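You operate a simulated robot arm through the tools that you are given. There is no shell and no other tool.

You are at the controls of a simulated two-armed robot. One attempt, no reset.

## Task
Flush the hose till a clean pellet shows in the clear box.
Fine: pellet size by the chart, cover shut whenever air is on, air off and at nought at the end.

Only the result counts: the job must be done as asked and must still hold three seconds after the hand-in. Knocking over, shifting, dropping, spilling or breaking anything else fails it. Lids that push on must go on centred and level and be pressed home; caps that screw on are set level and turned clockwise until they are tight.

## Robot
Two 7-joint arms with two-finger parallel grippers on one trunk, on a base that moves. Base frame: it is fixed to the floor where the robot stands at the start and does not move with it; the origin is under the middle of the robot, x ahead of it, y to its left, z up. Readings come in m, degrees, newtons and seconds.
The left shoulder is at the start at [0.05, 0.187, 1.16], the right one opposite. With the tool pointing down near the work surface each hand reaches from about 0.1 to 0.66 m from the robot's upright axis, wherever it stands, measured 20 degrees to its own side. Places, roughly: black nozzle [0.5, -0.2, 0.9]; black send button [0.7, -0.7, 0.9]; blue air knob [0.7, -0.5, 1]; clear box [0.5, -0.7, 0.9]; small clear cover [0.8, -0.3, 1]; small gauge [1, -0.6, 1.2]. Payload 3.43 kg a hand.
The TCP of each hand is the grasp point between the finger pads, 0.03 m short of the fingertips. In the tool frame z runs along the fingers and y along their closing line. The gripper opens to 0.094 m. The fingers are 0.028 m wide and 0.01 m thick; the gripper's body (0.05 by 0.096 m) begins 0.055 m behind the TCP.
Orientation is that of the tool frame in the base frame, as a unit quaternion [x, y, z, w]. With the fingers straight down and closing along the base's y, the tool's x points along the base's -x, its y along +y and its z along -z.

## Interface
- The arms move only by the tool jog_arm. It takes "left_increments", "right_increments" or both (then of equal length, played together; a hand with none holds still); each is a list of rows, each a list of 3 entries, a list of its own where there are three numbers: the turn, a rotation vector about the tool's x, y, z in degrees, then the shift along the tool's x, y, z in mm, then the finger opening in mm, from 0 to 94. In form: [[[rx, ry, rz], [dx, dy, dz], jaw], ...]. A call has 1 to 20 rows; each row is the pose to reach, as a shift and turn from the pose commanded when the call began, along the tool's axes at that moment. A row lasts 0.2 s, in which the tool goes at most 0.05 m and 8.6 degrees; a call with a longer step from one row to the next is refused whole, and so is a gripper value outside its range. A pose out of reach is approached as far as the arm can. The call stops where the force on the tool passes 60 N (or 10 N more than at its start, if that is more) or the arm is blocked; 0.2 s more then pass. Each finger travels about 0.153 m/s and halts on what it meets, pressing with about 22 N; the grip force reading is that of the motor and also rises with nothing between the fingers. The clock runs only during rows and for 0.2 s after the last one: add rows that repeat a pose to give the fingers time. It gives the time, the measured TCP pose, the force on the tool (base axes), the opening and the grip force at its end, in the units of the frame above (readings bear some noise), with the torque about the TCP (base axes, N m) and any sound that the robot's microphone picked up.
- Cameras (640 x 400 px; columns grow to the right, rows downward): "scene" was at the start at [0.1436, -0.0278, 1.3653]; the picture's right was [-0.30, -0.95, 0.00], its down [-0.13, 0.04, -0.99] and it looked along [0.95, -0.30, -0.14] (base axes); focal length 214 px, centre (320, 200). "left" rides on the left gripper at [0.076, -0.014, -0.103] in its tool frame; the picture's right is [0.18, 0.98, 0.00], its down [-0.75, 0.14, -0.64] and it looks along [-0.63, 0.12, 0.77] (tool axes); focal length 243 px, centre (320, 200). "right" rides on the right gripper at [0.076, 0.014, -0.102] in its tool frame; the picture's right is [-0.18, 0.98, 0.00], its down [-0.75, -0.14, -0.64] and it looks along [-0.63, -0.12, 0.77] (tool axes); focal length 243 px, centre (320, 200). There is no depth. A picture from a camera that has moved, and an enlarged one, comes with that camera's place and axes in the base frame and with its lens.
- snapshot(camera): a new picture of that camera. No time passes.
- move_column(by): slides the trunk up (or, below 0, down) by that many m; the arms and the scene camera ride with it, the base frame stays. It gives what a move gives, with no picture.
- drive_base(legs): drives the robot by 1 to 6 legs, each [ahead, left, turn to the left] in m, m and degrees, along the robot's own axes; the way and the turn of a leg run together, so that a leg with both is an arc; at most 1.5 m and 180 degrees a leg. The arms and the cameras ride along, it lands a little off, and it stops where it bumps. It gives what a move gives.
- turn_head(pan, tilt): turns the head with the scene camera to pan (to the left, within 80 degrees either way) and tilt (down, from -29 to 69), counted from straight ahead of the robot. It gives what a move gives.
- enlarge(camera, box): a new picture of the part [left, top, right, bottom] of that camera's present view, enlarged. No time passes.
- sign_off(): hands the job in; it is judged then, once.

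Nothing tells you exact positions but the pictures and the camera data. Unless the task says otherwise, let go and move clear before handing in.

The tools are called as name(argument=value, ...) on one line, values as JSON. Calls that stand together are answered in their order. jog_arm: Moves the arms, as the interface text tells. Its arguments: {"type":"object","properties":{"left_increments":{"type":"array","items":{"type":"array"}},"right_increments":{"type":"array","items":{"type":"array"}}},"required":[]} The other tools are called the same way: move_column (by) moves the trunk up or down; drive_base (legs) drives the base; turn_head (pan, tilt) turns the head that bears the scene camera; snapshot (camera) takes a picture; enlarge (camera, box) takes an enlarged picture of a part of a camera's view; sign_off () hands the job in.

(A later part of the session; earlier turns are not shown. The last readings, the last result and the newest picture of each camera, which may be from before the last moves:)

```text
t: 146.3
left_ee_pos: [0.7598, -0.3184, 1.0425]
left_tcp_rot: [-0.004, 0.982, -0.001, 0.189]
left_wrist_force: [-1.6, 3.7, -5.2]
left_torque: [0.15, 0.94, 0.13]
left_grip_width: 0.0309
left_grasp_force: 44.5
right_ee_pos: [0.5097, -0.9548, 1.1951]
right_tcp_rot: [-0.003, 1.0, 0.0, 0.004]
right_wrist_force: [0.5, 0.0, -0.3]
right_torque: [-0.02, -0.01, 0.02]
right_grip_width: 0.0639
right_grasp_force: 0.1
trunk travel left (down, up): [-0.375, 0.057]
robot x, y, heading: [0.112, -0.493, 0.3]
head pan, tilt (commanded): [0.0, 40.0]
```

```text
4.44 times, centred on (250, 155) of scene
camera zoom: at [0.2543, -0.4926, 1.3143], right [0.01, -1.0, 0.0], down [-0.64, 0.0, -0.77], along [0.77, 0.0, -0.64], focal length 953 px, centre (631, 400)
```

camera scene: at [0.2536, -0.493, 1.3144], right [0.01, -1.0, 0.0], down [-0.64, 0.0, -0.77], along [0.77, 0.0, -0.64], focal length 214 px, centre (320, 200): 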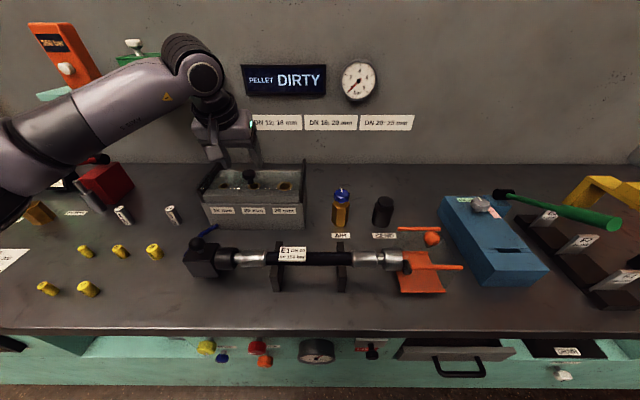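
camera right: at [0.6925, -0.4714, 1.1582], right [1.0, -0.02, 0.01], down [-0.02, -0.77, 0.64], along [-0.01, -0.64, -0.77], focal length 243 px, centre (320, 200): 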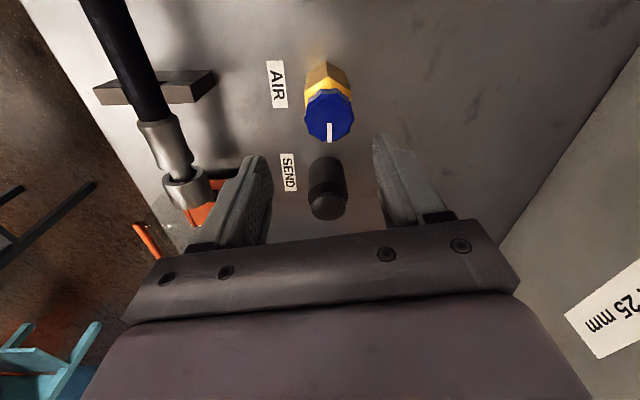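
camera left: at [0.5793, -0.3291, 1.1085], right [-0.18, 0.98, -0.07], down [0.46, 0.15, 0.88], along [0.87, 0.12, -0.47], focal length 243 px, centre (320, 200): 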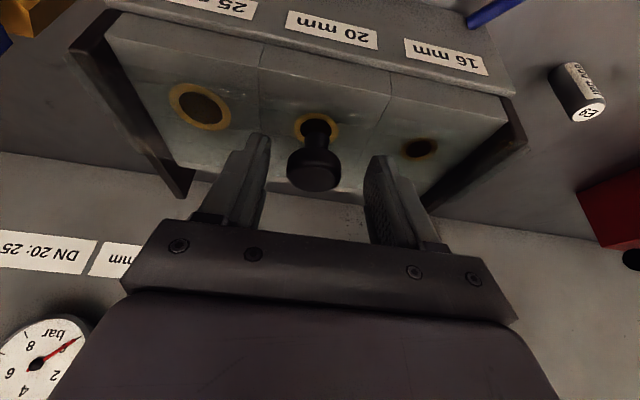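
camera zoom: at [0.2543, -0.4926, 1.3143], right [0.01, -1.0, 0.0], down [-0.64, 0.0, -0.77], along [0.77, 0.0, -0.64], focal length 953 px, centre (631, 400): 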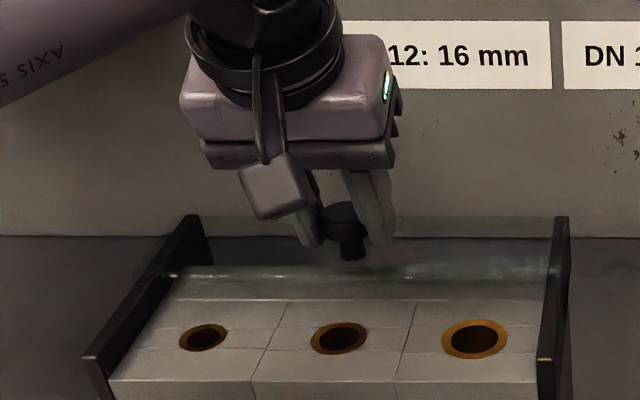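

The cover is open again. I release the knob, lift off and bring the hand upright while moving toward the second 25 mm pellet.

jog_arm(left_increments=[[[0, 0, 0], [0, 0, 0], 34], [[0, 0, 0], [0, 0, 0], 48], [[0, 0, 0], [0, 0, 0], 60], [[0, 0, 0], [0, 0, -25], 60], [[0, 0, 0], [0, 0, -60], 60], [[0, 0, 0], [10, 10, -100], 60], [[0, 0, 0], [40, 35, -125], 60], [[0, 0, 0], [75, 65, -140], 60]])

jog_arm(left_increments=[[[0, 7.5, 0], [10, 40, 5], 60], [[0, 15, 0], [20, 80, 10], 60], [[0, 22, 0], [30, 120, 15], 60], [[0, 22, 0], [40, 160, 20], 60]])

snapshot(camera="left")

snapshot(camera="scene")

```text
t: 148.1
left_ee_pos: [0.6347, -0.2492, 1.1476]
left_tcp_rot: [-0.004, 0.981, 0.0, 0.192]
left_wrist_force: [0.3, -0.4, 1.0]
left_torque: [-0.01, -0.01, -0.02]
left_grip_width: 0.0602
left_grasp_force: 0.0
right_ee_pos: [0.5083, -0.9539, 1.196]
right_tcp_rot: [-0.003, 1.0, 0.0, 0.003]
right_wrist_force: [0.3, -0.1, -0.5]
right_torque: [0.0, -0.03, -0.05]
right_grip_width: 0.0639
right_grasp_force: 0.0
trunk travel left (down, up): [-0.375, 0.057]
robot x, y, heading: [0.1115, -0.4971, 0.3]
head pan, tilt (commanded): [0.0, 40.0]
```

```text
t: 149.1
left_ee_pos: [0.6067, -0.0932, 1.108]
left_tcp_rot: [-0.004, 1.0, -0.002, 0.0]
left_wrist_force: [-0.1, 0.6, 0.3]
left_torque: [0.0, 0.02, 0.01]
left_grip_width: 0.0601
left_grasp_force: 0.1
right_ee_pos: [0.5091, -0.954, 1.1948]
right_tcp_rot: [-0.003, 1.0, 0.0, 0.004]
right_wrist_force: [-0.5, 1.1, 0.0]
right_torque: [-0.02, -0.02, -0.01]
right_grip_width: 0.0638
right_grasp_force: 0.0
trunk travel left (down, up): [-0.375, 0.057]
robot x, y, heading: [0.1098, -0.491, 0.0]
head pan, tilt (commanded): [0.0, 40.0]
```

```text
taken
camera left: at [0.5306, -0.1082, 1.2116], right [-0.19, 0.98, 0.0], down [0.75, 0.15, 0.64], along [0.63, 0.12, -0.77], focal length 243 px, centre (320, 200)
```

left: 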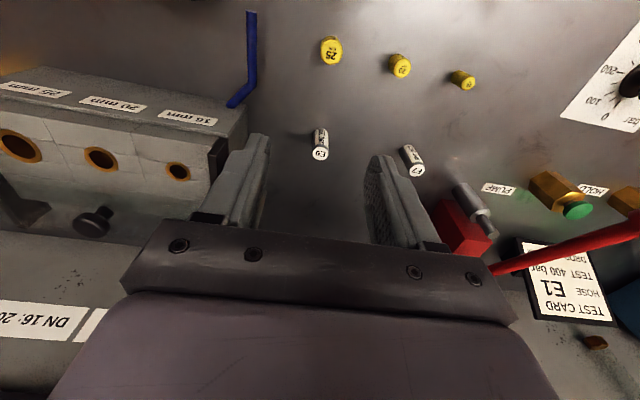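

```text
taken
camera scene: at [0.2535, -0.4926, 1.3144], right [0.01, -1.0, 0.0], down [-0.64, 0.0, -0.77], along [0.77, 0.0, -0.64], focal length 214 px, centre (320, 200)
```

scene: 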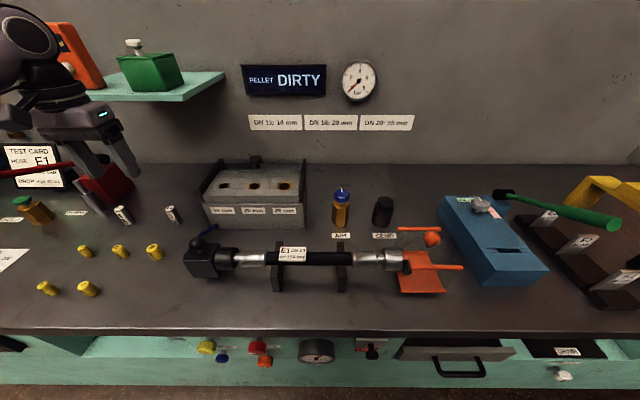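

The second 25 mm pellet is at about (0.575, -0.087). I move above it and check the alignment.

jog_arm(left_increments=[[[0, 0, 0], [11, 2, 30], 60], [[0, 0, 0], [22, 4, 60], 60], [[0, 0, 0], [32, 6, 88], 60], [[0, 0, 0], [32, 6, 88], 60]])

enlarge(camera="left", box=[200, 0, 440, 150])

```text
t: 150.1
left_ee_pos: [0.5742, -0.0918, 1.0205]
left_tcp_rot: [-0.004, 1.0, -0.001, 0.001]
left_wrist_force: [-0.9, 0.5, 0.1]
left_torque: [0.02, 0.0, -0.02]
left_grip_width: 0.0601
left_grasp_force: 0.1
right_ee_pos: [0.5093, -0.9547, 1.1941]
right_tcp_rot: [-0.003, 1.0, 0.0, 0.003]
right_wrist_force: [-0.2, -0.7, -0.4]
right_torque: [0.0, 0.03, 0.04]
right_grip_width: 0.0641
right_grasp_force: 0.1
trunk travel left (down, up): [-0.375, 0.057]
robot x, y, heading: [0.1111, -0.4959, 0.4]
head pan, tilt (commanded): [0.0, 40.0]
```

```text
2.67 times, centred on (320, 75) of left
camera zoom: at [0.4987, -0.1054, 1.1227], right [-0.19, 0.98, 0.0], down [0.75, 0.15, 0.64], along [0.63, 0.12, -0.77], focal length 647 px, centre (320, 533)
```

zoom: 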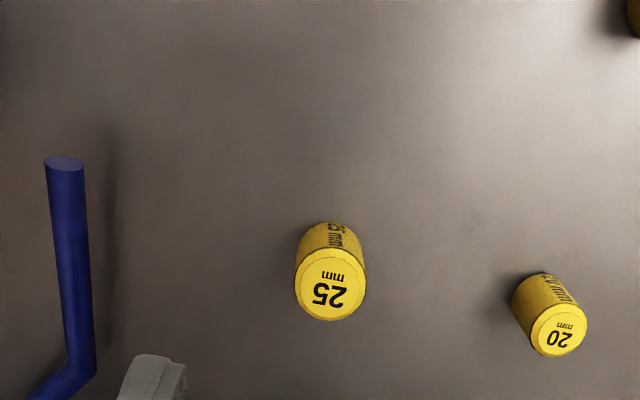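

The pellet is 4 mm left of the hand's centre. I correct, go down and grip its upper part as before.

jog_arm(left_increments=[[[0, 0, 0], [1, 4, 30], 60], [[0, 0, 0], [1, 4, 65], 60], [[0, 0, 0], [1, 4, 95], 60], [[0, 0, 0], [1, 4, 111], 60], [[0, 0, 0], [1, 4, 111], 60]])

snapshot(camera="left")

```text
t: 151.3
left_ee_pos: [0.5777, -0.0837, 0.9104]
left_tcp_rot: [-0.003, 1.0, -0.002, 0.001]
left_wrist_force: [-0.6, 0.3, -0.5]
left_torque: [0.0, 0.0, 0.0]
left_grip_width: 0.0599
left_grasp_force: 0.1
right_ee_pos: [0.5096, -0.9549, 1.1936]
right_tcp_rot: [-0.003, 1.0, 0.0, 0.003]
right_wrist_force: [0.9, 0.3, -0.2]
right_torque: [0.0, 0.0, -0.01]
right_grip_width: 0.0637
right_grasp_force: 0.1
trunk travel left (down, up): [-0.375, 0.057]
robot x, y, heading: [0.118, -0.4924, 0.2]
head pan, tilt (commanded): [0.0, 40.0]
```

```text
taken
camera left: at [0.5013, -0.0975, 1.0133], right [-0.19, 0.98, 0.0], down [0.75, 0.15, 0.64], along [0.63, 0.12, -0.77], focal length 243 px, centre (320, 200)
```

left: 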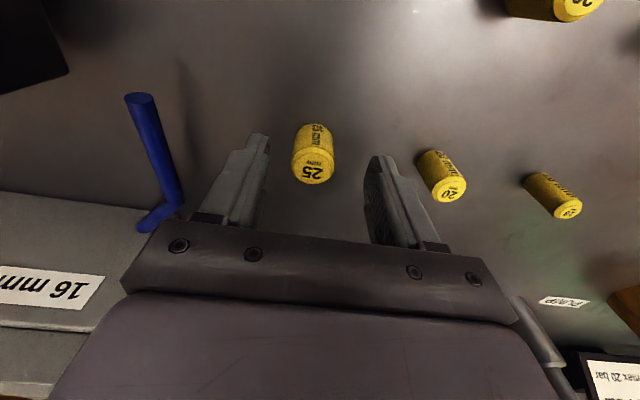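

The pellet is now 4 mm right and 4 mm nearer than the hand's centre. I correct and close.

jog_arm(left_increments=[[[0, 0, 0], [2, -2, 0], 60], [[0, 0, 0], [4, -4, 0], 60], [[0, 0, 0], [4, -4, 0], 60]])

snapshot(camera="left")

```text
t: 152.1
left_ee_pos: [0.5722, -0.0881, 0.9096]
left_tcp_rot: [-0.003, 1.0, -0.001, 0.0]
left_wrist_force: [-0.3, -0.1, -0.6]
left_torque: [0.01, -0.03, 0.0]
left_grip_width: 0.0602
left_grasp_force: 0.0
right_ee_pos: [0.5088, -0.9542, 1.1931]
right_tcp_rot: [-0.004, 1.0, 0.0, 0.004]
right_wrist_force: [-0.6, -0.4, -0.1]
right_torque: [-0.03, 0.01, -0.02]
right_grip_width: 0.0638
right_grasp_force: 0.1
trunk travel left (down, up): [-0.375, 0.057]
robot x, y, heading: [0.1136, -0.4968, 0.3]
head pan, tilt (commanded): [0.0, 40.0]
```

```text
taken
camera left: at [0.4962, -0.1021, 1.0129], right [-0.19, 0.98, 0.0], down [0.75, 0.15, 0.64], along [0.63, 0.12, -0.77], focal length 243 px, centre (320, 200)
```

left: 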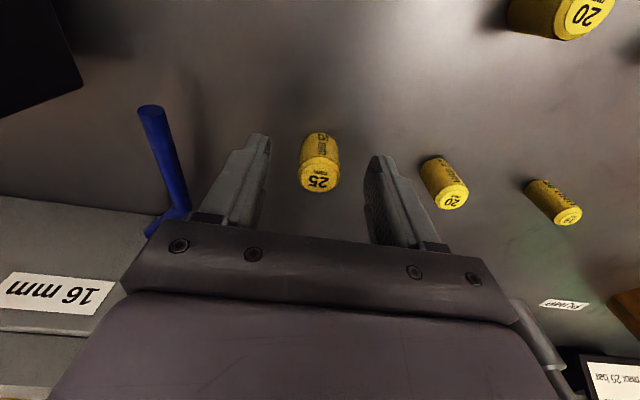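

The pellet is now centred like the first one. I close the jaws, then lift straight up.

jog_arm(left_increments=[[[0, 0, 0], [0, 0, 0], 45], [[0, 0, 0], [0, 0, 0], 34], [[0, 0, 0], [0, 0, 0], 26], [[0, 0, 0], [0, 0, 0], 18], [[0, 0, 0], [0, 0, 0], 16], [[0, 0, 0], [0, 0, -10], 16], [[0, 0, 0], [0, 0, -30], 16], [[0, 0, 0], [0, 0, -70], 16], [[0, 0, 0], [0, 0, -110], 16], [[0, 0, 0], [0, 0, -150], 16], [[0, 0, 0], [0, 0, -190], 16]])

snapshot(camera="left")

```text
t: 154.5
left_ee_pos: [0.5714, -0.0881, 1.0999]
left_tcp_rot: [-0.003, 1.0, -0.002, 0.0]
left_wrist_force: [-1.1, 0.1, 0.9]
left_torque: [0.0, -0.01, -0.02]
left_grip_width: 0.0184
left_grasp_force: 21.7
right_ee_pos: [0.5095, -0.9543, 1.1939]
right_tcp_rot: [-0.003, 1.0, 0.001, 0.004]
right_wrist_force: [0.5, -1.3, -0.4]
right_torque: [-0.01, -0.01, 0.0]
right_grip_width: 0.0642
right_grasp_force: 0.0
trunk travel left (down, up): [-0.375, 0.057]
robot x, y, heading: [0.114, -0.4934, 0.4]
head pan, tilt (commanded): [0.0, 40.0]
```

```text
taken
camera left: at [0.4966, -0.1018, 1.2037], right [-0.19, 0.98, 0.0], down [0.75, 0.15, 0.64], along [0.63, 0.12, -0.77], focal length 243 px, centre (320, 200)
```

left: 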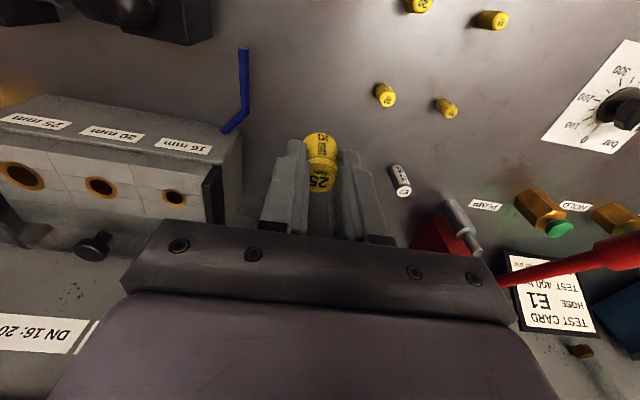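

The second pellet is held the same way. I carry it to above the 25 mm bore.

jog_arm(left_increments=[[[0, 0, 0], [-16, -39, 0], 16], [[0, 0, 0], [-33, -78, 0], 16], [[0, 0, 0], [-50, -117, 0], 16], [[0, 0, 0], [-67, -155, 0], 16], [[0, 0, 0], [-84, -194, 0], 16], [[0, 0, 0], [-100, -233, 0], 16], [[0, 0, 0], [-117, -272, 0], 16], [[0, 0, 0], [-133, -310, 0], 16], [[0, 0, 0], [-133, -310, 20], 16], [[0, 0, 0], [-133, -310, 45], 16], [[0, 0, 0], [-133, -310, 60], 16], [[0, 0, 0], [-133, -310, 60], 16]])

enlarge(camera="left", box=[240, 60, 400, 200])

enlarge(camera="scene", box=[255, 165, 315, 200])

```text
t: 157.1
left_ee_pos: [0.7058, -0.3969, 1.0422]
left_tcp_rot: [-0.002, 1.0, -0.002, 0.001]
left_wrist_force: [-0.3, -0.2, -0.3]
left_torque: [0.01, 0.04, 0.01]
left_grip_width: 0.0182
left_grasp_force: 22.0
right_ee_pos: [0.5091, -0.9552, 1.1945]
right_tcp_rot: [-0.004, 1.0, 0.0, 0.003]
right_wrist_force: [0.3, -0.3, 0.2]
right_torque: [0.0, -0.02, -0.03]
right_grip_width: 0.0642
right_grasp_force: 0.0
trunk travel left (down, up): [-0.375, 0.057]
robot x, y, heading: [0.1137, -0.4914, 0.2]
head pan, tilt (commanded): [0.0, 40.0]
```

```text
2.86 times, centred on (320, 130) of left
camera zoom: at [0.63, -0.4121, 1.1445], right [-0.19, 0.98, 0.0], down [0.75, 0.15, 0.64], along [0.63, 0.12, -0.77], focal length 693 px, centre (320, 400)
```

zoom: 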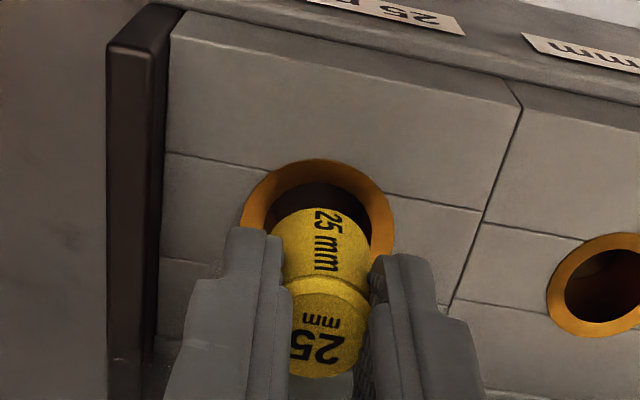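

```text
10.67 times, centred on (285, 182) of scene
camera zoom: at [0.2538, -0.4933, 1.3144], right [0.01, -1.0, 0.0], down [-0.64, 0.0, -0.77], along [0.77, 0.0, -0.64], focal length 2288 px, centre (693, 387)
```

zoom: 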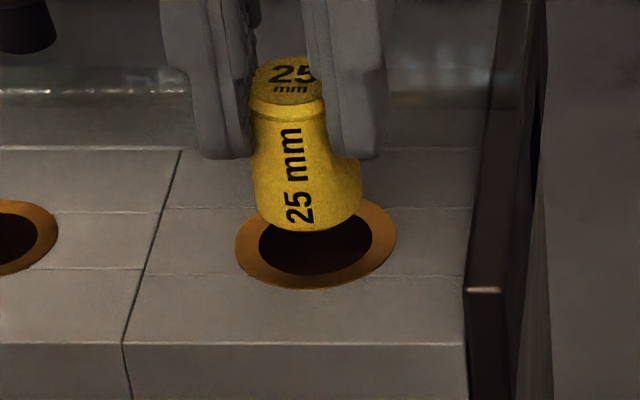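

The pellet is aligned with the bore. I move 0.8 mm ahead and lower it in small steps.

jog_arm(left_increments=[[[0, 0, 0], [-0.8, -0.3, 5], 16], [[0, 0, 0], [-0.8, -0.3, 10], 16], [[0, 0, 0], [-0.8, -0.3, 14], 16], [[0, 0, 0], [-0.8, -0.3, 14], 16]])

enlarge(camera="left", box=[280, 95, 360, 150])

enlarge(camera="scene", box=[255, 165, 315, 200])

```text
t: 158.1
left_ee_pos: [0.7065, -0.3965, 1.0272]
left_tcp_rot: [-0.003, 1.0, -0.002, 0.001]
left_wrist_force: [-0.6, 0.3, -1.3]
left_torque: [0.02, 0.04, 0.01]
left_grip_width: 0.0184
left_grasp_force: 21.7
right_ee_pos: [0.5084, -0.9563, 1.194]
right_tcp_rot: [-0.004, 1.0, 0.0, 0.003]
right_wrist_force: [0.3, -0.6, -0.2]
right_torque: [0.02, 0.0, 0.02]
right_grip_width: 0.064
right_grasp_force: 0.1
trunk travel left (down, up): [-0.375, 0.057]
robot x, y, heading: [0.119, -0.4927, 0.4]
head pan, tilt (commanded): [0.0, 40.0]
```

```text
7.27 times, centred on (320, 122) of left
camera zoom: at [0.631, -0.4111, 1.13], right [-0.19, 0.98, 0.0], down [0.75, 0.15, 0.64], along [0.63, 0.12, -0.77], focal length 1764 px, centre (320, 764)
```

zoom: 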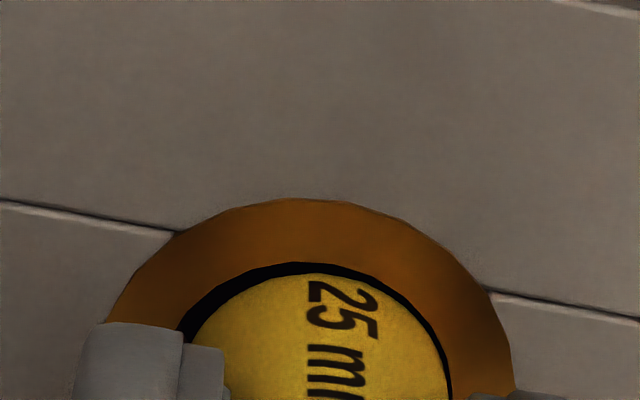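

```text
10.67 times, centred on (285, 182) of scene
camera zoom: at [0.2538, -0.4932, 1.3144], right [0.01, -1.0, 0.0], down [-0.64, 0.0, -0.77], along [0.77, 0.0, -0.64], focal length 2288 px, centre (693, 387)
```

zoom: 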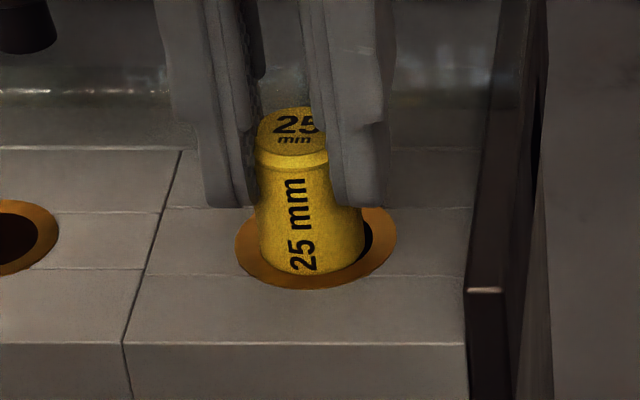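

It is within 1 mm of centred. I shift 0.7 mm right and lower further into the bore.

jog_arm(left_increments=[[[0, 0, 0], [0, -0.7, 0], 16], [[0, 0, 0], [0, -0.7, 3], 16], [[0, 0, 0], [0, -0.7, 6], 16], [[0, 0, 0], [0, -0.7, 9], 16], [[0, 0, 0], [0, -0.7, 9], 16]])

enlarge(camera="scene", box=[255, 165, 315, 200])

```text
t: 159.3
left_ee_pos: [0.7065, -0.3972, 1.0171]
left_tcp_rot: [-0.003, 1.0, -0.001, 0.001]
left_wrist_force: [0.5, 0.2, -0.6]
left_torque: [0.02, 0.03, -0.01]
left_grip_width: 0.0184
left_grasp_force: 22.3
right_ee_pos: [0.5094, -0.9542, 1.1938]
right_tcp_rot: [-0.003, 1.0, 0.0, 0.003]
right_wrist_force: [-0.7, -0.4, 0.4]
right_torque: [0.0, 0.0, -0.01]
right_grip_width: 0.0637
right_grasp_force: 0.1
trunk travel left (down, up): [-0.375, 0.057]
robot x, y, heading: [0.1113, -0.4934, 0.4]
head pan, tilt (commanded): [0.0, 40.0]
```

```text
10.67 times, centred on (285, 182) of scene
camera zoom: at [0.2538, -0.4932, 1.3144], right [0.01, -1.0, 0.0], down [-0.64, 0.0, -0.77], along [0.77, 0.0, -0.64], focal length 2288 px, centre (693, 387)
```

zoom: 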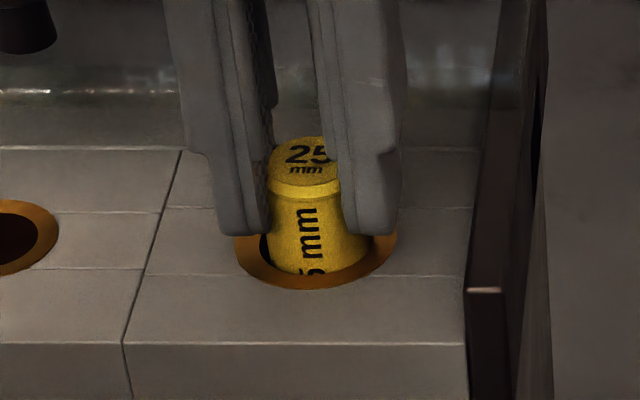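

The pellet is in the bore with no force on it. I open to 36 mm and lift straight up.

jog_arm(left_increments=[[[0, 0, 0], [0, 0, 0], 24], [[0, 0, 0], [0, 0, 0], 30], [[0, 0, 0], [0, 0, 0], 36], [[0, 0, 0], [0, 0, 0], 36], [[0, 0, 0], [0, 0, -20], 36], [[0, 0, 0], [0, 0, -50], 36], [[0, 0, 0], [0, 0, -90], 36], [[0, 0, 0], [20, 20, -110], 45], [[0, 0, 0], [50, 40, -110], 60], [[0, 0, 0], [80, 60, -110], 60]])

enlarge(camera="scene", box=[190, 130, 310, 210])

snapshot(camera="scene")

```text
t: 161.5
left_ee_pos: [0.6217, -0.3402, 1.1266]
left_tcp_rot: [-0.004, 1.0, -0.002, 0.001]
left_wrist_force: [-0.2, 1.0, -0.5]
left_torque: [-0.03, 0.01, 0.02]
left_grip_width: 0.0598
left_grasp_force: 0.0
right_ee_pos: [0.5096, -0.9535, 1.1937]
right_tcp_rot: [-0.004, 1.0, 0.001, 0.003]
right_wrist_force: [-0.3, 0.5, 0.1]
right_torque: [0.0, 0.0, -0.01]
right_grip_width: 0.0642
right_grasp_force: 0.1
trunk travel left (down, up): [-0.375, 0.057]
robot x, y, heading: [0.1098, -0.4927, 0.2]
head pan, tilt (commanded): [0.0, 40.0]
```

```text
5.00 times, centred on (250, 170) of scene
camera zoom: at [0.2534, -0.4924, 1.3144], right [0.01, -1.0, 0.0], down [-0.64, 0.0, -0.77], along [0.77, 0.0, -0.64], focal length 1072 px, centre (670, 350)
```

zoom: 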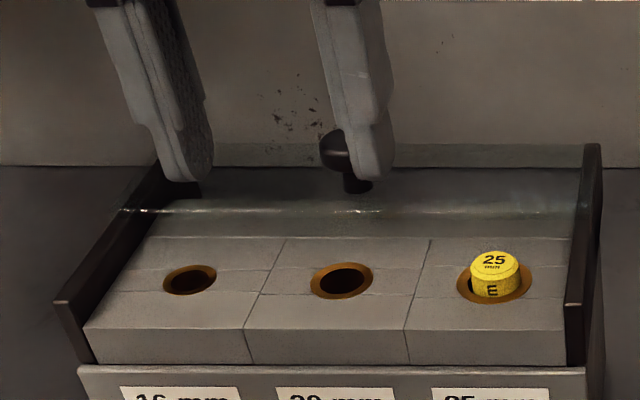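

```text
taken
camera scene: at [0.2534, -0.4924, 1.3144], right [0.01, -1.0, 0.0], down [-0.64, 0.0, -0.77], along [0.77, 0.0, -0.64], focal length 214 px, centre (320, 200)
```

scene: 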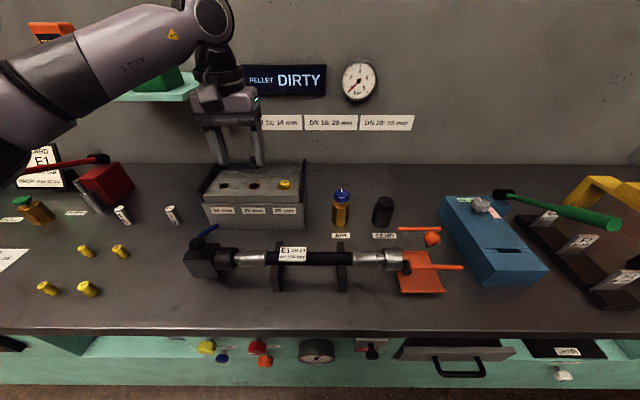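

The second pellet sits in the bore just like the first. I tilt the left hand again and go to the cover knob.

jog_arm(left_increments=[[[0, -7.5, 0], [0, 0, 0], 60], [[0, -15, 0], [0, 0, 0], 60], [[0, -22, 0], [0, 0, 0], 60], [[0, -22, 0], [0, 0, 0], 60]])

jog_arm(left_increments=[[[0, 0, 0], [-36, 8, 29], 60], [[0, 0, 0], [-72, 15, 58], 60], [[0, 0, 0], [-107, 22, 87], 60], [[0, 0, 0], [-107, 22, 87], 60]])

snapshot(camera="left")

```text
t: 162.5
left_ee_pos: [0.6248, -0.34, 1.127]
left_tcp_rot: [-0.003, 0.981, -0.001, 0.192]
left_wrist_force: [0.0, 0.6, 0.2]
left_torque: [-0.01, 0.01, -0.03]
left_grip_width: 0.0601
left_grasp_force: 0.0
right_ee_pos: [0.5093, -0.9534, 1.1934]
right_tcp_rot: [-0.004, 1.0, 0.0, 0.003]
right_wrist_force: [-0.4, 0.2, 0.9]
right_torque: [-0.02, -0.01, 0.01]
right_grip_width: 0.0639
right_grasp_force: 0.1
trunk travel left (down, up): [-0.375, 0.057]
robot x, y, heading: [0.1129, -0.4934, 0.4]
head pan, tilt (commanded): [0.0, 40.0]
```

```text
t: 163.5
left_ee_pos: [0.7579, -0.3144, 1.0848]
left_tcp_rot: [-0.003, 0.981, 0.0, 0.192]
left_wrist_force: [0.4, 0.0, 0.7]
left_torque: [0.0, 0.0, -0.03]
left_grip_width: 0.0601
left_grasp_force: 0.1
right_ee_pos: [0.5088, -0.9548, 1.1941]
right_tcp_rot: [-0.003, 1.0, 0.0, 0.003]
right_wrist_force: [-0.5, -0.4, -0.4]
right_torque: [0.02, 0.01, -0.03]
right_grip_width: 0.064
right_grasp_force: 0.1
trunk travel left (down, up): [-0.375, 0.057]
robot x, y, heading: [0.115, -0.4962, 0.1]
head pan, tilt (commanded): [0.0, 40.0]
```

```text
taken
camera left: at [0.6493, -0.3294, 1.1521], right [-0.18, 0.98, -0.07], down [0.46, 0.15, 0.88], along [0.87, 0.12, -0.47], focal length 243 px, centre (320, 200)
```

left: 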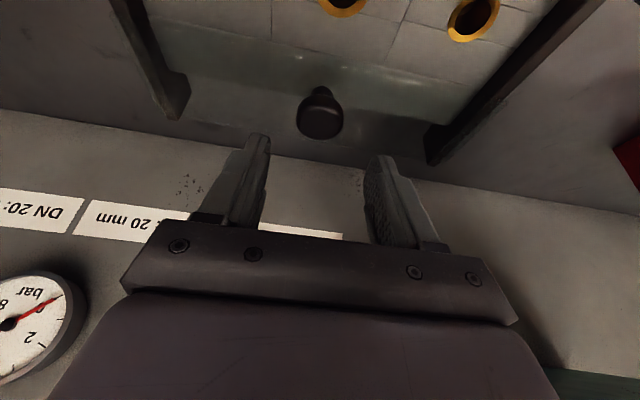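

The knob is centred below the hand. I go down around it and grip.

jog_arm(left_increments=[[[0, 0, 0], [5, -1, 15], 60], [[0, 0, 0], [10, -2, 30], 60], [[0, 0, 0], [14, -2.5, 42], 60], [[0, 0, 0], [14, -2.5, 42], 60]])

snapshot(camera="left")

```text
t: 164.5
left_ee_pos: [0.7609, -0.3169, 1.0439]
left_tcp_rot: [-0.003, 0.981, -0.001, 0.192]
left_wrist_force: [-0.1, 0.0, -0.2]
left_torque: [0.0, 0.0, 0.0]
left_grip_width: 0.06
left_grasp_force: 0.0
right_ee_pos: [0.51, -0.954, 1.194]
right_tcp_rot: [-0.004, 1.0, 0.001, 0.004]
right_wrist_force: [0.5, 0.3, 0.5]
right_torque: [-0.01, -0.02, 0.01]
right_grip_width: 0.0638
right_grasp_force: 0.0
trunk travel left (down, up): [-0.375, 0.057]
robot x, y, heading: [0.1147, -0.494, 0.3]
head pan, tilt (commanded): [0.0, 40.0]
```

```text
taken
camera left: at [0.6533, -0.3318, 1.1102], right [-0.18, 0.98, -0.07], down [0.46, 0.15, 0.88], along [0.87, 0.12, -0.47], focal length 243 px, centre (320, 200)
```

left: 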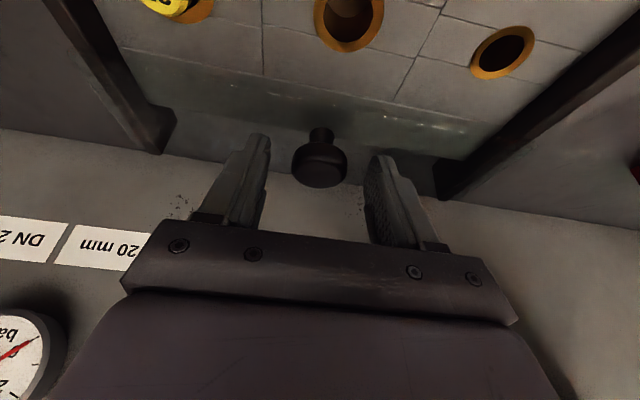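

I lower 3 mm more and close on the knob.

jog_arm(left_increments=[[[0, 0, 0], [1, 0, 2.8], 58], [[0, 0, 0], [1, 0, 2.8], 45], [[0, 0, 0], [1, 0, 2.8], 36], [[0, 0, 0], [1, 0, 2.8], 28], [[0, 0, 0], [1, 0, 2.8], 24], [[0, 0, 0], [1, 0, 2.8], 24]])

jog_arm(left_increments=[[[0, 0, 0], [9.3, 0, -3.7], 24], [[0, 0, 0], [18.5, 0, -7.5], 24], [[0, 0, 0], [27.8, 0, -11.2], 24]])

enlarge(camera="scene", box=[220, 140, 310, 200])

```text
t: 165.9
left_ee_pos: [0.7611, -0.3185, 1.0404]
left_tcp_rot: [-0.004, 0.981, -0.001, 0.192]
left_wrist_force: [-0.9, -2.1, -1.0]
left_torque: [-0.03, -0.11, -0.02]
left_grip_width: 0.0309
left_grasp_force: 44.8
right_ee_pos: [0.5086, -0.9547, 1.1951]
right_tcp_rot: [-0.004, 1.0, 0.001, 0.003]
right_wrist_force: [-0.4, 0.2, 0.2]
right_torque: [0.01, 0.01, 0.03]
right_grip_width: 0.0641
right_grasp_force: 0.1
trunk travel left (down, up): [-0.375, 0.057]
robot x, y, heading: [0.115, -0.4913, 0.4]
head pan, tilt (commanded): [0.0, 40.0]
```

```text
t: 166.7
left_ee_pos: [0.73, -0.3171, 1.0404]
left_tcp_rot: [-0.004, 0.982, -0.001, 0.191]
left_wrist_force: [1.1, 0.9, 2.2]
left_torque: [-0.08, 0.25, 0.06]
left_grip_width: 0.031
left_grasp_force: 45.1
right_ee_pos: [0.5088, -0.9555, 1.1934]
right_tcp_rot: [-0.004, 1.0, 0.0, 0.003]
right_wrist_force: [-0.9, 0.5, -0.6]
right_torque: [0.01, 0.03, -0.01]
right_grip_width: 0.0637
right_grasp_force: 0.1
trunk travel left (down, up): [-0.375, 0.057]
robot x, y, heading: [0.1088, -0.4918, 0.6]
head pan, tilt (commanded): [0.0, 40.0]
```

```text
6.67 times, centred on (265, 170) of scene
camera zoom: at [0.2537, -0.4933, 1.3144], right [0.01, -1.0, 0.0], down [-0.64, 0.0, -0.77], along [0.77, 0.0, -0.64], focal length 1430 px, centre (687, 400)
```

zoom: 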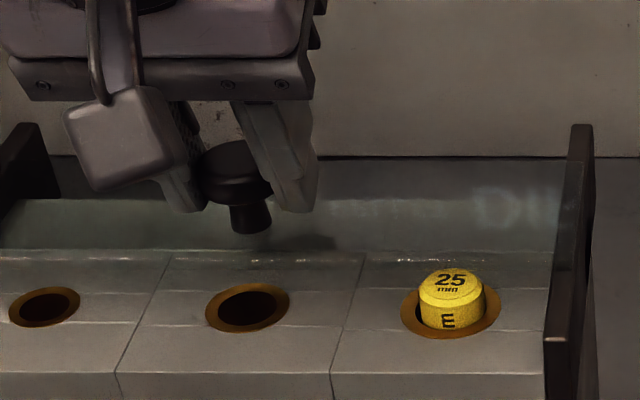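

The cover slides freely and its edge is just behind the pellet. I continue in small steps over the pellet, watching the force.

jog_arm(left_increments=[[[0, 0, 0], [2.8, 0, -1.1], 24], [[0, 0, 0], [5.6, 0, -2.2], 24], [[0, 0, 0], [9.3, 0, -3.7], 24]])

jog_arm(left_increments=[[[0, 0, 0], [3.7, 0, -1.5], 24], [[0, 0, 0], [7.4, 0, -3], 24], [[0, 0, 0], [11.1, 0, -4.5], 24]])

enlarge(camera="scene", box=[220, 140, 310, 200])

```text
t: 167.5
left_ee_pos: [0.721, -0.3173, 1.0407]
left_tcp_rot: [-0.004, 0.982, 0.001, 0.191]
left_wrist_force: [2.1, 0.2, -6.1]
left_torque: [0.0, -1.29, -0.01]
left_grip_width: 0.031
left_grasp_force: 45.3
right_ee_pos: [0.5108, -0.9547, 1.1939]
right_tcp_rot: [-0.003, 1.0, 0.0, 0.004]
right_wrist_force: [-0.2, 1.0, -0.3]
right_torque: [0.01, -0.01, 0.0]
right_grip_width: 0.0639
right_grasp_force: 0.0
trunk travel left (down, up): [-0.375, 0.057]
robot x, y, heading: [0.1122, -0.494, 0.1]
head pan, tilt (commanded): [0.0, 40.0]
```

```text
t: 168.3
left_ee_pos: [0.7087, -0.3184, 1.0404]
left_tcp_rot: [-0.004, 0.982, -0.001, 0.19]
left_wrist_force: [0.8, 0.4, -7.6]
left_torque: [-0.03, -0.38, -0.05]
left_grip_width: 0.0309
left_grasp_force: 44.8
right_ee_pos: [0.5094, -0.9548, 1.1939]
right_tcp_rot: [-0.004, 1.0, 0.0, 0.003]
right_wrist_force: [-0.3, 0.6, -0.3]
right_torque: [0.0, -0.01, -0.02]
right_grip_width: 0.0639
right_grasp_force: 0.0
trunk travel left (down, up): [-0.375, 0.057]
robot x, y, heading: [0.1125, -0.4926, 0.3]
head pan, tilt (commanded): [0.0, 40.0]
```

```text
6.67 times, centred on (265, 170) of scene
camera zoom: at [0.2545, -0.493, 1.3142], right [0.01, -1.0, 0.0], down [-0.64, 0.0, -0.77], along [0.77, 0.0, -0.64], focal length 1430 px, centre (687, 400)
```

zoom: 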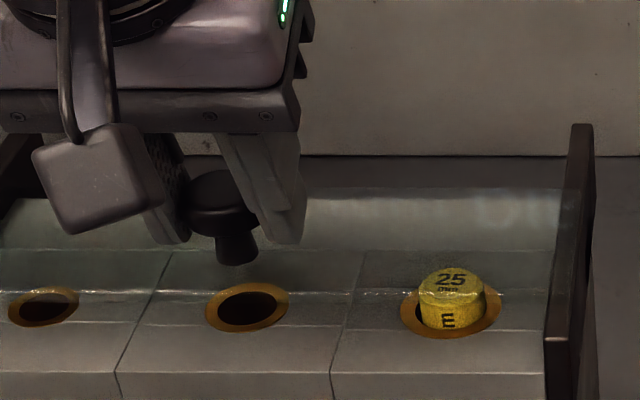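

The pane passes over the pellet without touching. I pull it to its end stop, then relax and release.

jog_arm(left_increments=[[[0, 0, 0], [4.6, 0, -1.9], 24], [[0, 0, 0], [9.3, 0, -3.7], 24], [[0, 0, 0], [13.9, 0, -5.6], 24]])

jog_arm(left_increments=[[[0, 0, 0], [2.8, 0, -1.1], 24], [[0, 0, 0], [5.6, 0, -2.2], 24], [[0, 0, 0], [8.4, 0, -3.4], 24]])

enlarge(camera="scene", box=[190, 130, 310, 220])

```text
t: 169.1
left_ee_pos: [0.6944, -0.3179, 1.0412]
left_tcp_rot: [-0.003, 0.982, -0.001, 0.191]
left_wrist_force: [0.8, 0.7, -7.8]
left_torque: [-0.05, -0.19, 0.1]
left_grip_width: 0.0309
left_grasp_force: 45.1
right_ee_pos: [0.5096, -0.9546, 1.1938]
right_tcp_rot: [-0.005, 1.0, 0.0, 0.004]
right_wrist_force: [0.0, -0.4, 0.0]
right_torque: [0.01, -0.03, 0.02]
right_grip_width: 0.0641
right_grasp_force: 0.1
trunk travel left (down, up): [-0.375, 0.057]
robot x, y, heading: [0.1143, -0.4947, 0.5]
head pan, tilt (commanded): [0.0, 40.0]
```

```text
t: 169.9
left_ee_pos: [0.6897, -0.3168, 1.0403]
left_tcp_rot: [-0.006, 0.981, -0.002, 0.193]
left_wrist_force: [23.2, 3.8, -7.3]
left_torque: [0.03, 0.11, 0.08]
left_grip_width: 0.0311
left_grasp_force: 44.7
right_ee_pos: [0.5125, -0.9536, 1.1919]
right_tcp_rot: [-0.003, 1.0, 0.0, 0.002]
right_wrist_force: [-0.2, 0.9, 0.6]
right_torque: [0.0, 0.04, -0.01]
right_grip_width: 0.064
right_grasp_force: 0.2
trunk travel left (down, up): [-0.375, 0.057]
robot x, y, heading: [0.1148, -0.4963, 0.3]
head pan, tilt (commanded): [0.0, 40.0]
```

```text
4.44 times, centred on (250, 175) of scene
camera zoom: at [0.2578, -0.4925, 1.3138], right [0.01, -1.0, 0.0], down [-0.65, 0.0, -0.76], along [0.76, 0.0, -0.65], focal length 953 px, centre (631, 311)
```

zoom: 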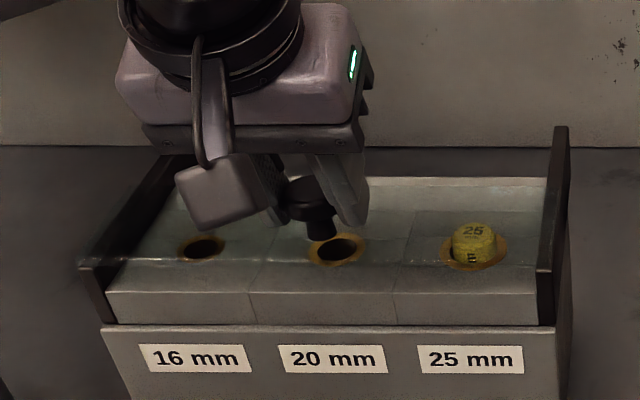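

The cover is shut against its stop. I relax the pull, release the knob and take the left hand up and away.

jog_arm(left_increments=[[[0, 0, 0], [-3, 0, 1.2], 24], [[0, 0, 0], [-3.3, 0, 1.3], 30], [[0, 0, 0], [-3.3, 0, 1.3], 42], [[0, 0, 0], [-3.3, 0, 1.3], 56], [[0, 0, 0], [-3.3, 0, 1.3], 60], [[0, 0, 0], [-3, 0, -25], 60], [[0, 0, 0], [-3, 0, -55], 60]])

jog_arm(left_increments=[[[0, 0, 0], [20, 20, -30], 60], [[0, 0, 0], [41, 39, -60], 60], [[0, 0, 0], [61, 59, -90], 60], [[0, 0, 0], [82, 78, -121], 60], [[0, 0, 0], [102, 98, -151], 60], [[0, 0, 0], [122, 117, -181], 60], [[0, 0, 0], [143, 137, -205], 60], [[0, 0, 0], [163, 156, -230], 60]])

snapshot(camera="scene")

enlarge(camera="scene", box=[190, 130, 310, 220])

enlarge(camera="scene", box=[370, 210, 490, 300])

```text
t: 171.5
left_ee_pos: [0.6663, -0.319, 1.0933]
left_tcp_rot: [-0.004, 0.981, -0.001, 0.192]
left_wrist_force: [0.2, -0.1, 0.1]
left_torque: [0.03, 0.01, 0.04]
left_grip_width: 0.0601
left_grasp_force: 0.0
right_ee_pos: [0.509, -0.9556, 1.1939]
right_tcp_rot: [-0.003, 1.0, 0.0, 0.004]
right_wrist_force: [0.2, -0.3, 0.8]
right_torque: [-0.02, 0.05, 0.0]
right_grip_width: 0.0638
right_grasp_force: 0.0
trunk travel left (down, up): [-0.375, 0.057]
robot x, y, heading: [0.1157, -0.4975, 0.4]
head pan, tilt (commanded): [0.0, 40.0]
```

```text
t: 173.3
left_ee_pos: [0.4245, -0.1638, 1.2445]
left_tcp_rot: [-0.004, 0.982, -0.001, 0.191]
left_wrist_force: [1.3, 0.0, -1.2]
left_torque: [0.0, -0.02, 0.01]
left_grip_width: 0.0601
left_grasp_force: 0.1
right_ee_pos: [0.5079, -0.9549, 1.1938]
right_tcp_rot: [-0.004, 1.0, 0.0, 0.004]
right_wrist_force: [-0.7, -0.3, 0.9]
right_torque: [-0.05, 0.0, 0.01]
right_grip_width: 0.0641
right_grasp_force: 0.0
trunk travel left (down, up): [-0.375, 0.057]
robot x, y, heading: [0.111, -0.4916, 0.1]
head pan, tilt (commanded): [0.0, 40.0]
```

```text
taken
camera scene: at [0.2529, -0.4931, 1.3145], right [0.01, -1.0, 0.0], down [-0.64, 0.0, -0.77], along [0.77, 0.0, -0.64], focal length 214 px, centre (320, 200)
```

scene: 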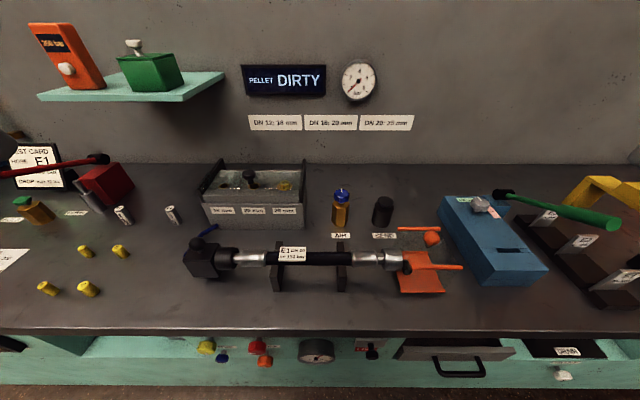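

```text
4.44 times, centred on (250, 175) of scene
camera zoom: at [0.2529, -0.4931, 1.3145], right [0.01, -1.0, 0.0], down [-0.64, 0.0, -0.77], along [0.77, 0.0, -0.64], focal length 953 px, centre (631, 311)
```

zoom: 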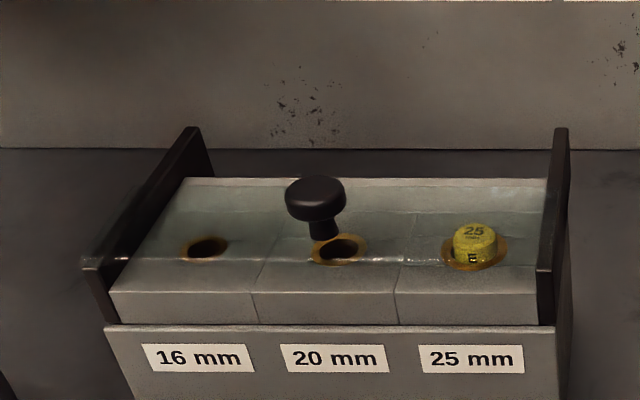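

```text
4.44 times, centred on (430, 255) of scene
camera zoom: at [0.2529, -0.4931, 1.3145], right [0.01, -1.0, 0.0], down [-0.64, 0.0, -0.77], along [0.77, 0.0, -0.64], focal length 953 px, centre (-169, -44)
```

zoom: 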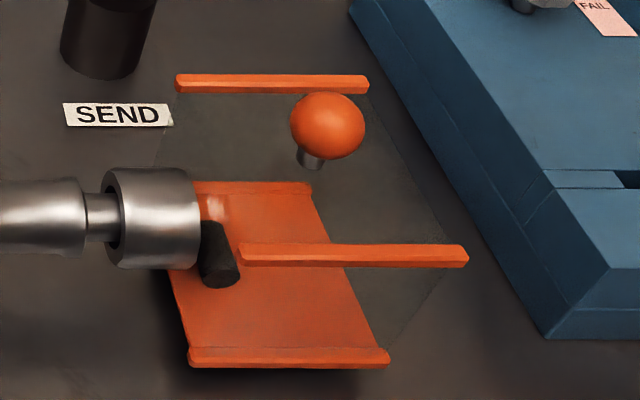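

The cover is shut over the fresh pellet, and the dark one lies in the clear box. I drive back left to turn the air on again.

drive_base(legs=[[0, 0.364, 0], [0.005, 0, 0]])

jog_arm(right_increments=[[[0, 0, 0], [-30, 0, 10], 64], [[0, 0, 0], [-60, 5, 30], 64], [[0, 0, 0], [-90, 15, 50], 64], [[0, 0, 0], [-120, 25, 70], 64], [[0, 0, 0], [-150, 35, 95], 64], [[0, 0, 0], [-170, 40, 120], 64], [[0, 0, 0], [-180, 43, 140], 64], [[0, 0, 0], [-180, 43, 140], 64]])

snapshot(camera="right")

snapshot(camera="scene")

```text
t: 177.4
left_ee_pos: [0.4301, 0.1993, 1.245]
left_tcp_rot: [-0.003, 0.981, -0.001, 0.192]
left_wrist_force: [-0.1, 0.8, -0.4]
left_torque: [0.02, 0.0, -0.03]
left_grip_width: 0.0601
left_grasp_force: 0.0
right_ee_pos: [0.5123, -0.5896, 1.1941]
right_tcp_rot: [-0.003, 1.0, 0.0, 0.003]
right_wrist_force: [0.1, 0.7, 0.3]
right_torque: [0.02, -0.02, 0.01]
right_grip_width: 0.0638
right_grasp_force: 0.0
trunk travel left (down, up): [-0.375, 0.057]
robot x, y, heading: [0.1145, -0.1305, 0.2]
head pan, tilt (commanded): [0.0, 40.0]
```

```text
t: 179.2
left_ee_pos: [0.4294, 0.1978, 1.2439]
left_tcp_rot: [-0.004, 0.981, -0.001, 0.192]
left_wrist_force: [0.2, 0.1, 0.4]
left_torque: [-0.02, -0.02, 0.03]
left_grip_width: 0.06
left_grasp_force: 0.1
right_ee_pos: [0.6926, -0.5421, 1.0559]
right_tcp_rot: [-0.002, 1.0, 0.0, 0.003]
right_wrist_force: [-0.2, 0.3, -0.2]
right_torque: [0.01, 0.01, 0.01]
right_grip_width: 0.064
right_grasp_force: 0.0
trunk travel left (down, up): [-0.375, 0.057]
robot x, y, heading: [0.118, -0.127, 0.0]
head pan, tilt (commanded): [0.0, 40.0]
```

```text
taken
camera right: at [0.6168, -0.5287, 1.1581], right [0.18, 0.98, 0.0], down [0.75, -0.14, 0.65], along [0.64, -0.11, -0.76], focal length 243 px, centre (320, 200)
```

right: 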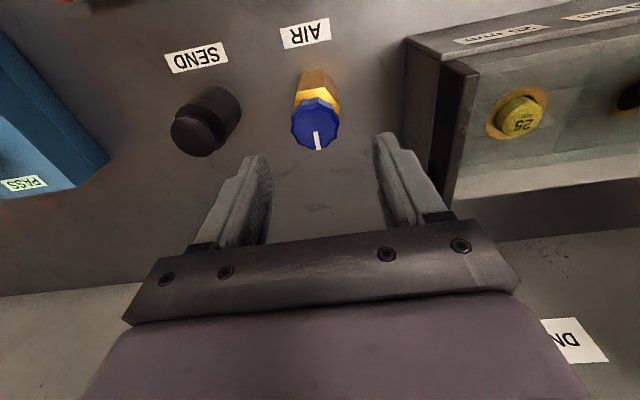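

```text
taken
camera scene: at [0.257, -0.1284, 1.3144], right [0.0, -1.0, 0.0], down [-0.64, 0.0, -0.77], along [0.77, 0.0, -0.64], focal length 214 px, centre (320, 200)
```

scene: 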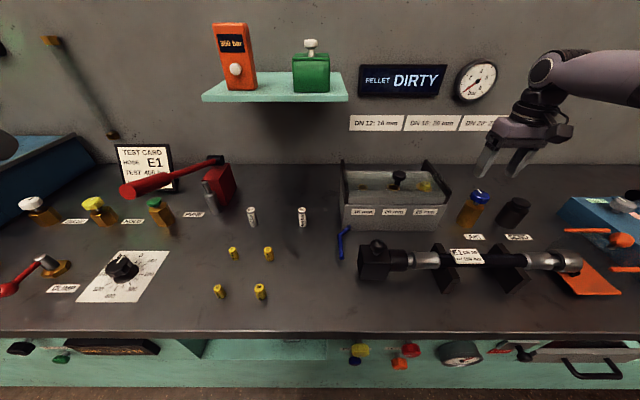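

I centre the hand over the knob and lower it with the trunk as before.

jog_arm(right_increments=[[[0, 0, 0], [-2, -3, 0], 64], [[0, 0, 0], [-4, -5.5, 0], 64], [[0, 0, 0], [-4, -5.5, 0], 64]])

move_column(by=-0.075)

enlarge(camera="right", box=[220, 100, 420, 240])

```text
t: 180.0
left_ee_pos: [0.4302, 0.1994, 1.2453]
left_tcp_rot: [-0.003, 0.981, -0.001, 0.192]
left_wrist_force: [-0.4, 0.6, 0.1]
left_torque: [0.03, 0.0, 0.01]
left_grip_width: 0.0601
left_grasp_force: 0.1
right_ee_pos: [0.6972, -0.5511, 1.0572]
right_tcp_rot: [-0.003, 1.0, 0.0, 0.003]
right_wrist_force: [0.0, -0.3, 0.3]
right_torque: [0.02, -0.04, -0.04]
right_grip_width: 0.0641
right_grasp_force: 0.1
trunk travel left (down, up): [-0.375, 0.057]
robot x, y, heading: [0.1174, -0.1298, 0.0]
head pan, tilt (commanded): [0.0, 40.0]
```

```text
t: 181.1
left_ee_pos: [0.43, 0.1981, 1.1706]
left_tcp_rot: [-0.003, 0.981, -0.001, 0.192]
left_wrist_force: [-0.5, -0.9, -0.8]
left_torque: [0.02, 0.0, 0.01]
left_grip_width: 0.06
left_grasp_force: 0.2
right_ee_pos: [0.696, -0.5503, 0.9798]
right_tcp_rot: [-0.002, 1.0, 0.0, 0.004]
right_wrist_force: [-0.3, -0.4, -1.4]
right_torque: [0.01, 0.01, 0.0]
right_grip_width: 0.0639
right_grasp_force: 0.1
trunk travel left (down, up): [-0.3, 0.132]
robot x, y, heading: [0.1162, -0.1291, 0.1]
head pan, tilt (commanded): [0.0, 40.0]
```

```text
2.86 times, centred on (320, 170) of right
camera zoom: at [0.6196, -0.5363, 1.0827], right [0.18, 0.98, 0.0], down [0.75, -0.14, 0.65], along [0.64, -0.11, -0.76], focal length 693 px, centre (320, 286)
```

zoom: 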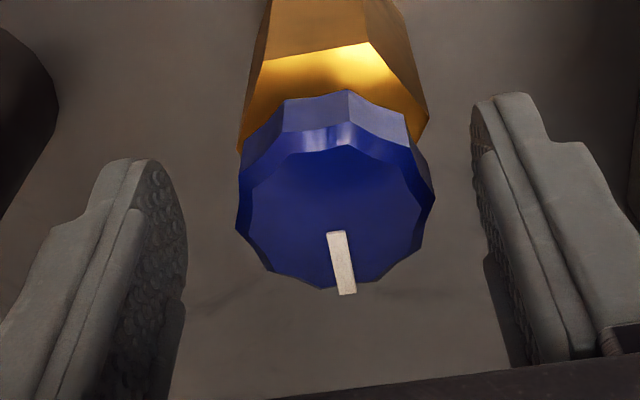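

I shift 3 mm left, close on the knob and turn it clockwise in two stages.

jog_arm(right_increments=[[[0, 0, 0], [0, 3, 0], 60], [[0, 0, 0], [0, 3, 0], 50], [[0, 0, 0], [0, 3, 0], 42], [[0, 0, 0], [0, 3, 0], 36], [[0, 0, 0], [0, 3, 0], 32], [[0, 0, 0], [0, 3, 0], 32]])

jog_arm(right_increments=[[[0, 0, 7], [0, 0, 0], 32], [[0, 0, 14], [0, 0, 0], 32], [[0, 0, 21], [0, 0, 0], 32], [[0, 0, 28], [0, 0, 0], 32], [[0, 0, 35], [0, 0, 0], 32], [[0, 0, 42], [0, 0, 0], 32], [[0, 0, 49], [0, 0, 0], 32], [[0, 0, 56], [0, 0, 0], 32]])

enlarge(camera="right", box=[220, 100, 420, 240])

enlarge(camera="scene", box=[350, 20, 530, 110])

```text
t: 182.5
left_ee_pos: [0.4295, 0.1984, 1.169]
left_tcp_rot: [-0.003, 0.981, -0.001, 0.192]
left_wrist_force: [0.0, -0.6, 0.3]
left_torque: [0.0, -0.02, 0.01]
left_grip_width: 0.0598
left_grasp_force: 0.2
right_ee_pos: [0.696, -0.5482, 0.9817]
right_tcp_rot: [-0.002, 1.0, 0.0, 0.003]
right_wrist_force: [0.3, -3.1, 0.7]
right_torque: [-0.56, -0.14, -0.04]
right_grip_width: 0.0414
right_grasp_force: 44.8
trunk travel left (down, up): [-0.3, 0.132]
robot x, y, heading: [0.1184, -0.1254, 0.1]
head pan, tilt (commanded): [0.0, 40.0]
```

```text
t: 184.3
left_ee_pos: [0.4309, 0.2006, 1.1694]
left_tcp_rot: [-0.002, 0.981, -0.003, 0.192]
left_wrist_force: [0.1, 0.1, -0.5]
left_torque: [0.0, 0.01, -0.02]
left_grip_width: 0.06
left_grasp_force: 0.2
right_ee_pos: [0.6974, -0.5454, 0.9798]
right_tcp_rot: [0.468, 0.884, 0.003, 0.002]
right_wrist_force: [0.2, 12.3, -4.2]
right_torque: [-0.86, -0.34, 0.03]
right_grip_width: 0.0417
right_grasp_force: 45.1
trunk travel left (down, up): [-0.3, 0.132]
robot x, y, heading: [0.1151, -0.1272, 0.3]
head pan, tilt (commanded): [0.0, 40.0]
```

```text
2.86 times, centred on (320, 170) of right
camera zoom: at [0.6661, -0.4742, 1.0835], right [0.92, 0.4, 0.01], down [0.3, -0.7, 0.64], along [0.26, -0.59, -0.77], focal length 693 px, centre (320, 286)
```

zoom: 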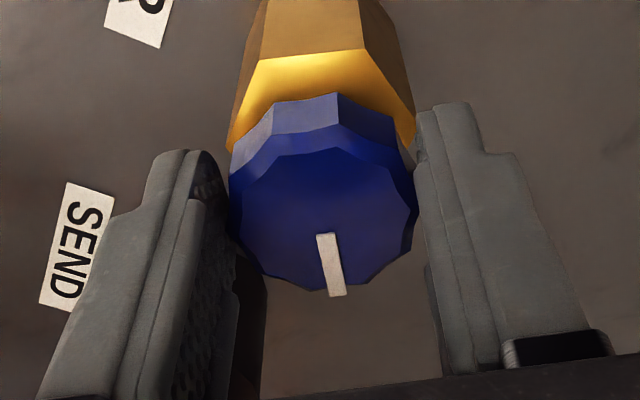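

```text
3.56 times, centred on (440, 65) of scene
camera zoom: at [0.2573, -0.1271, 1.2393], right [0.0, -1.0, 0.0], down [-0.64, 0.0, -0.77], along [0.77, 0.0, -0.64], focal length 763 px, centre (-107, 680)
```

zoom: 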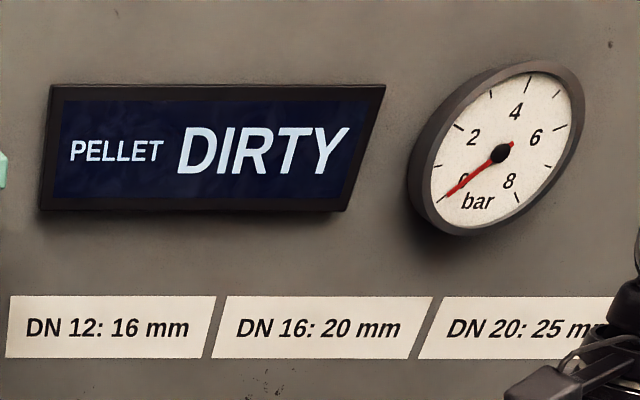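

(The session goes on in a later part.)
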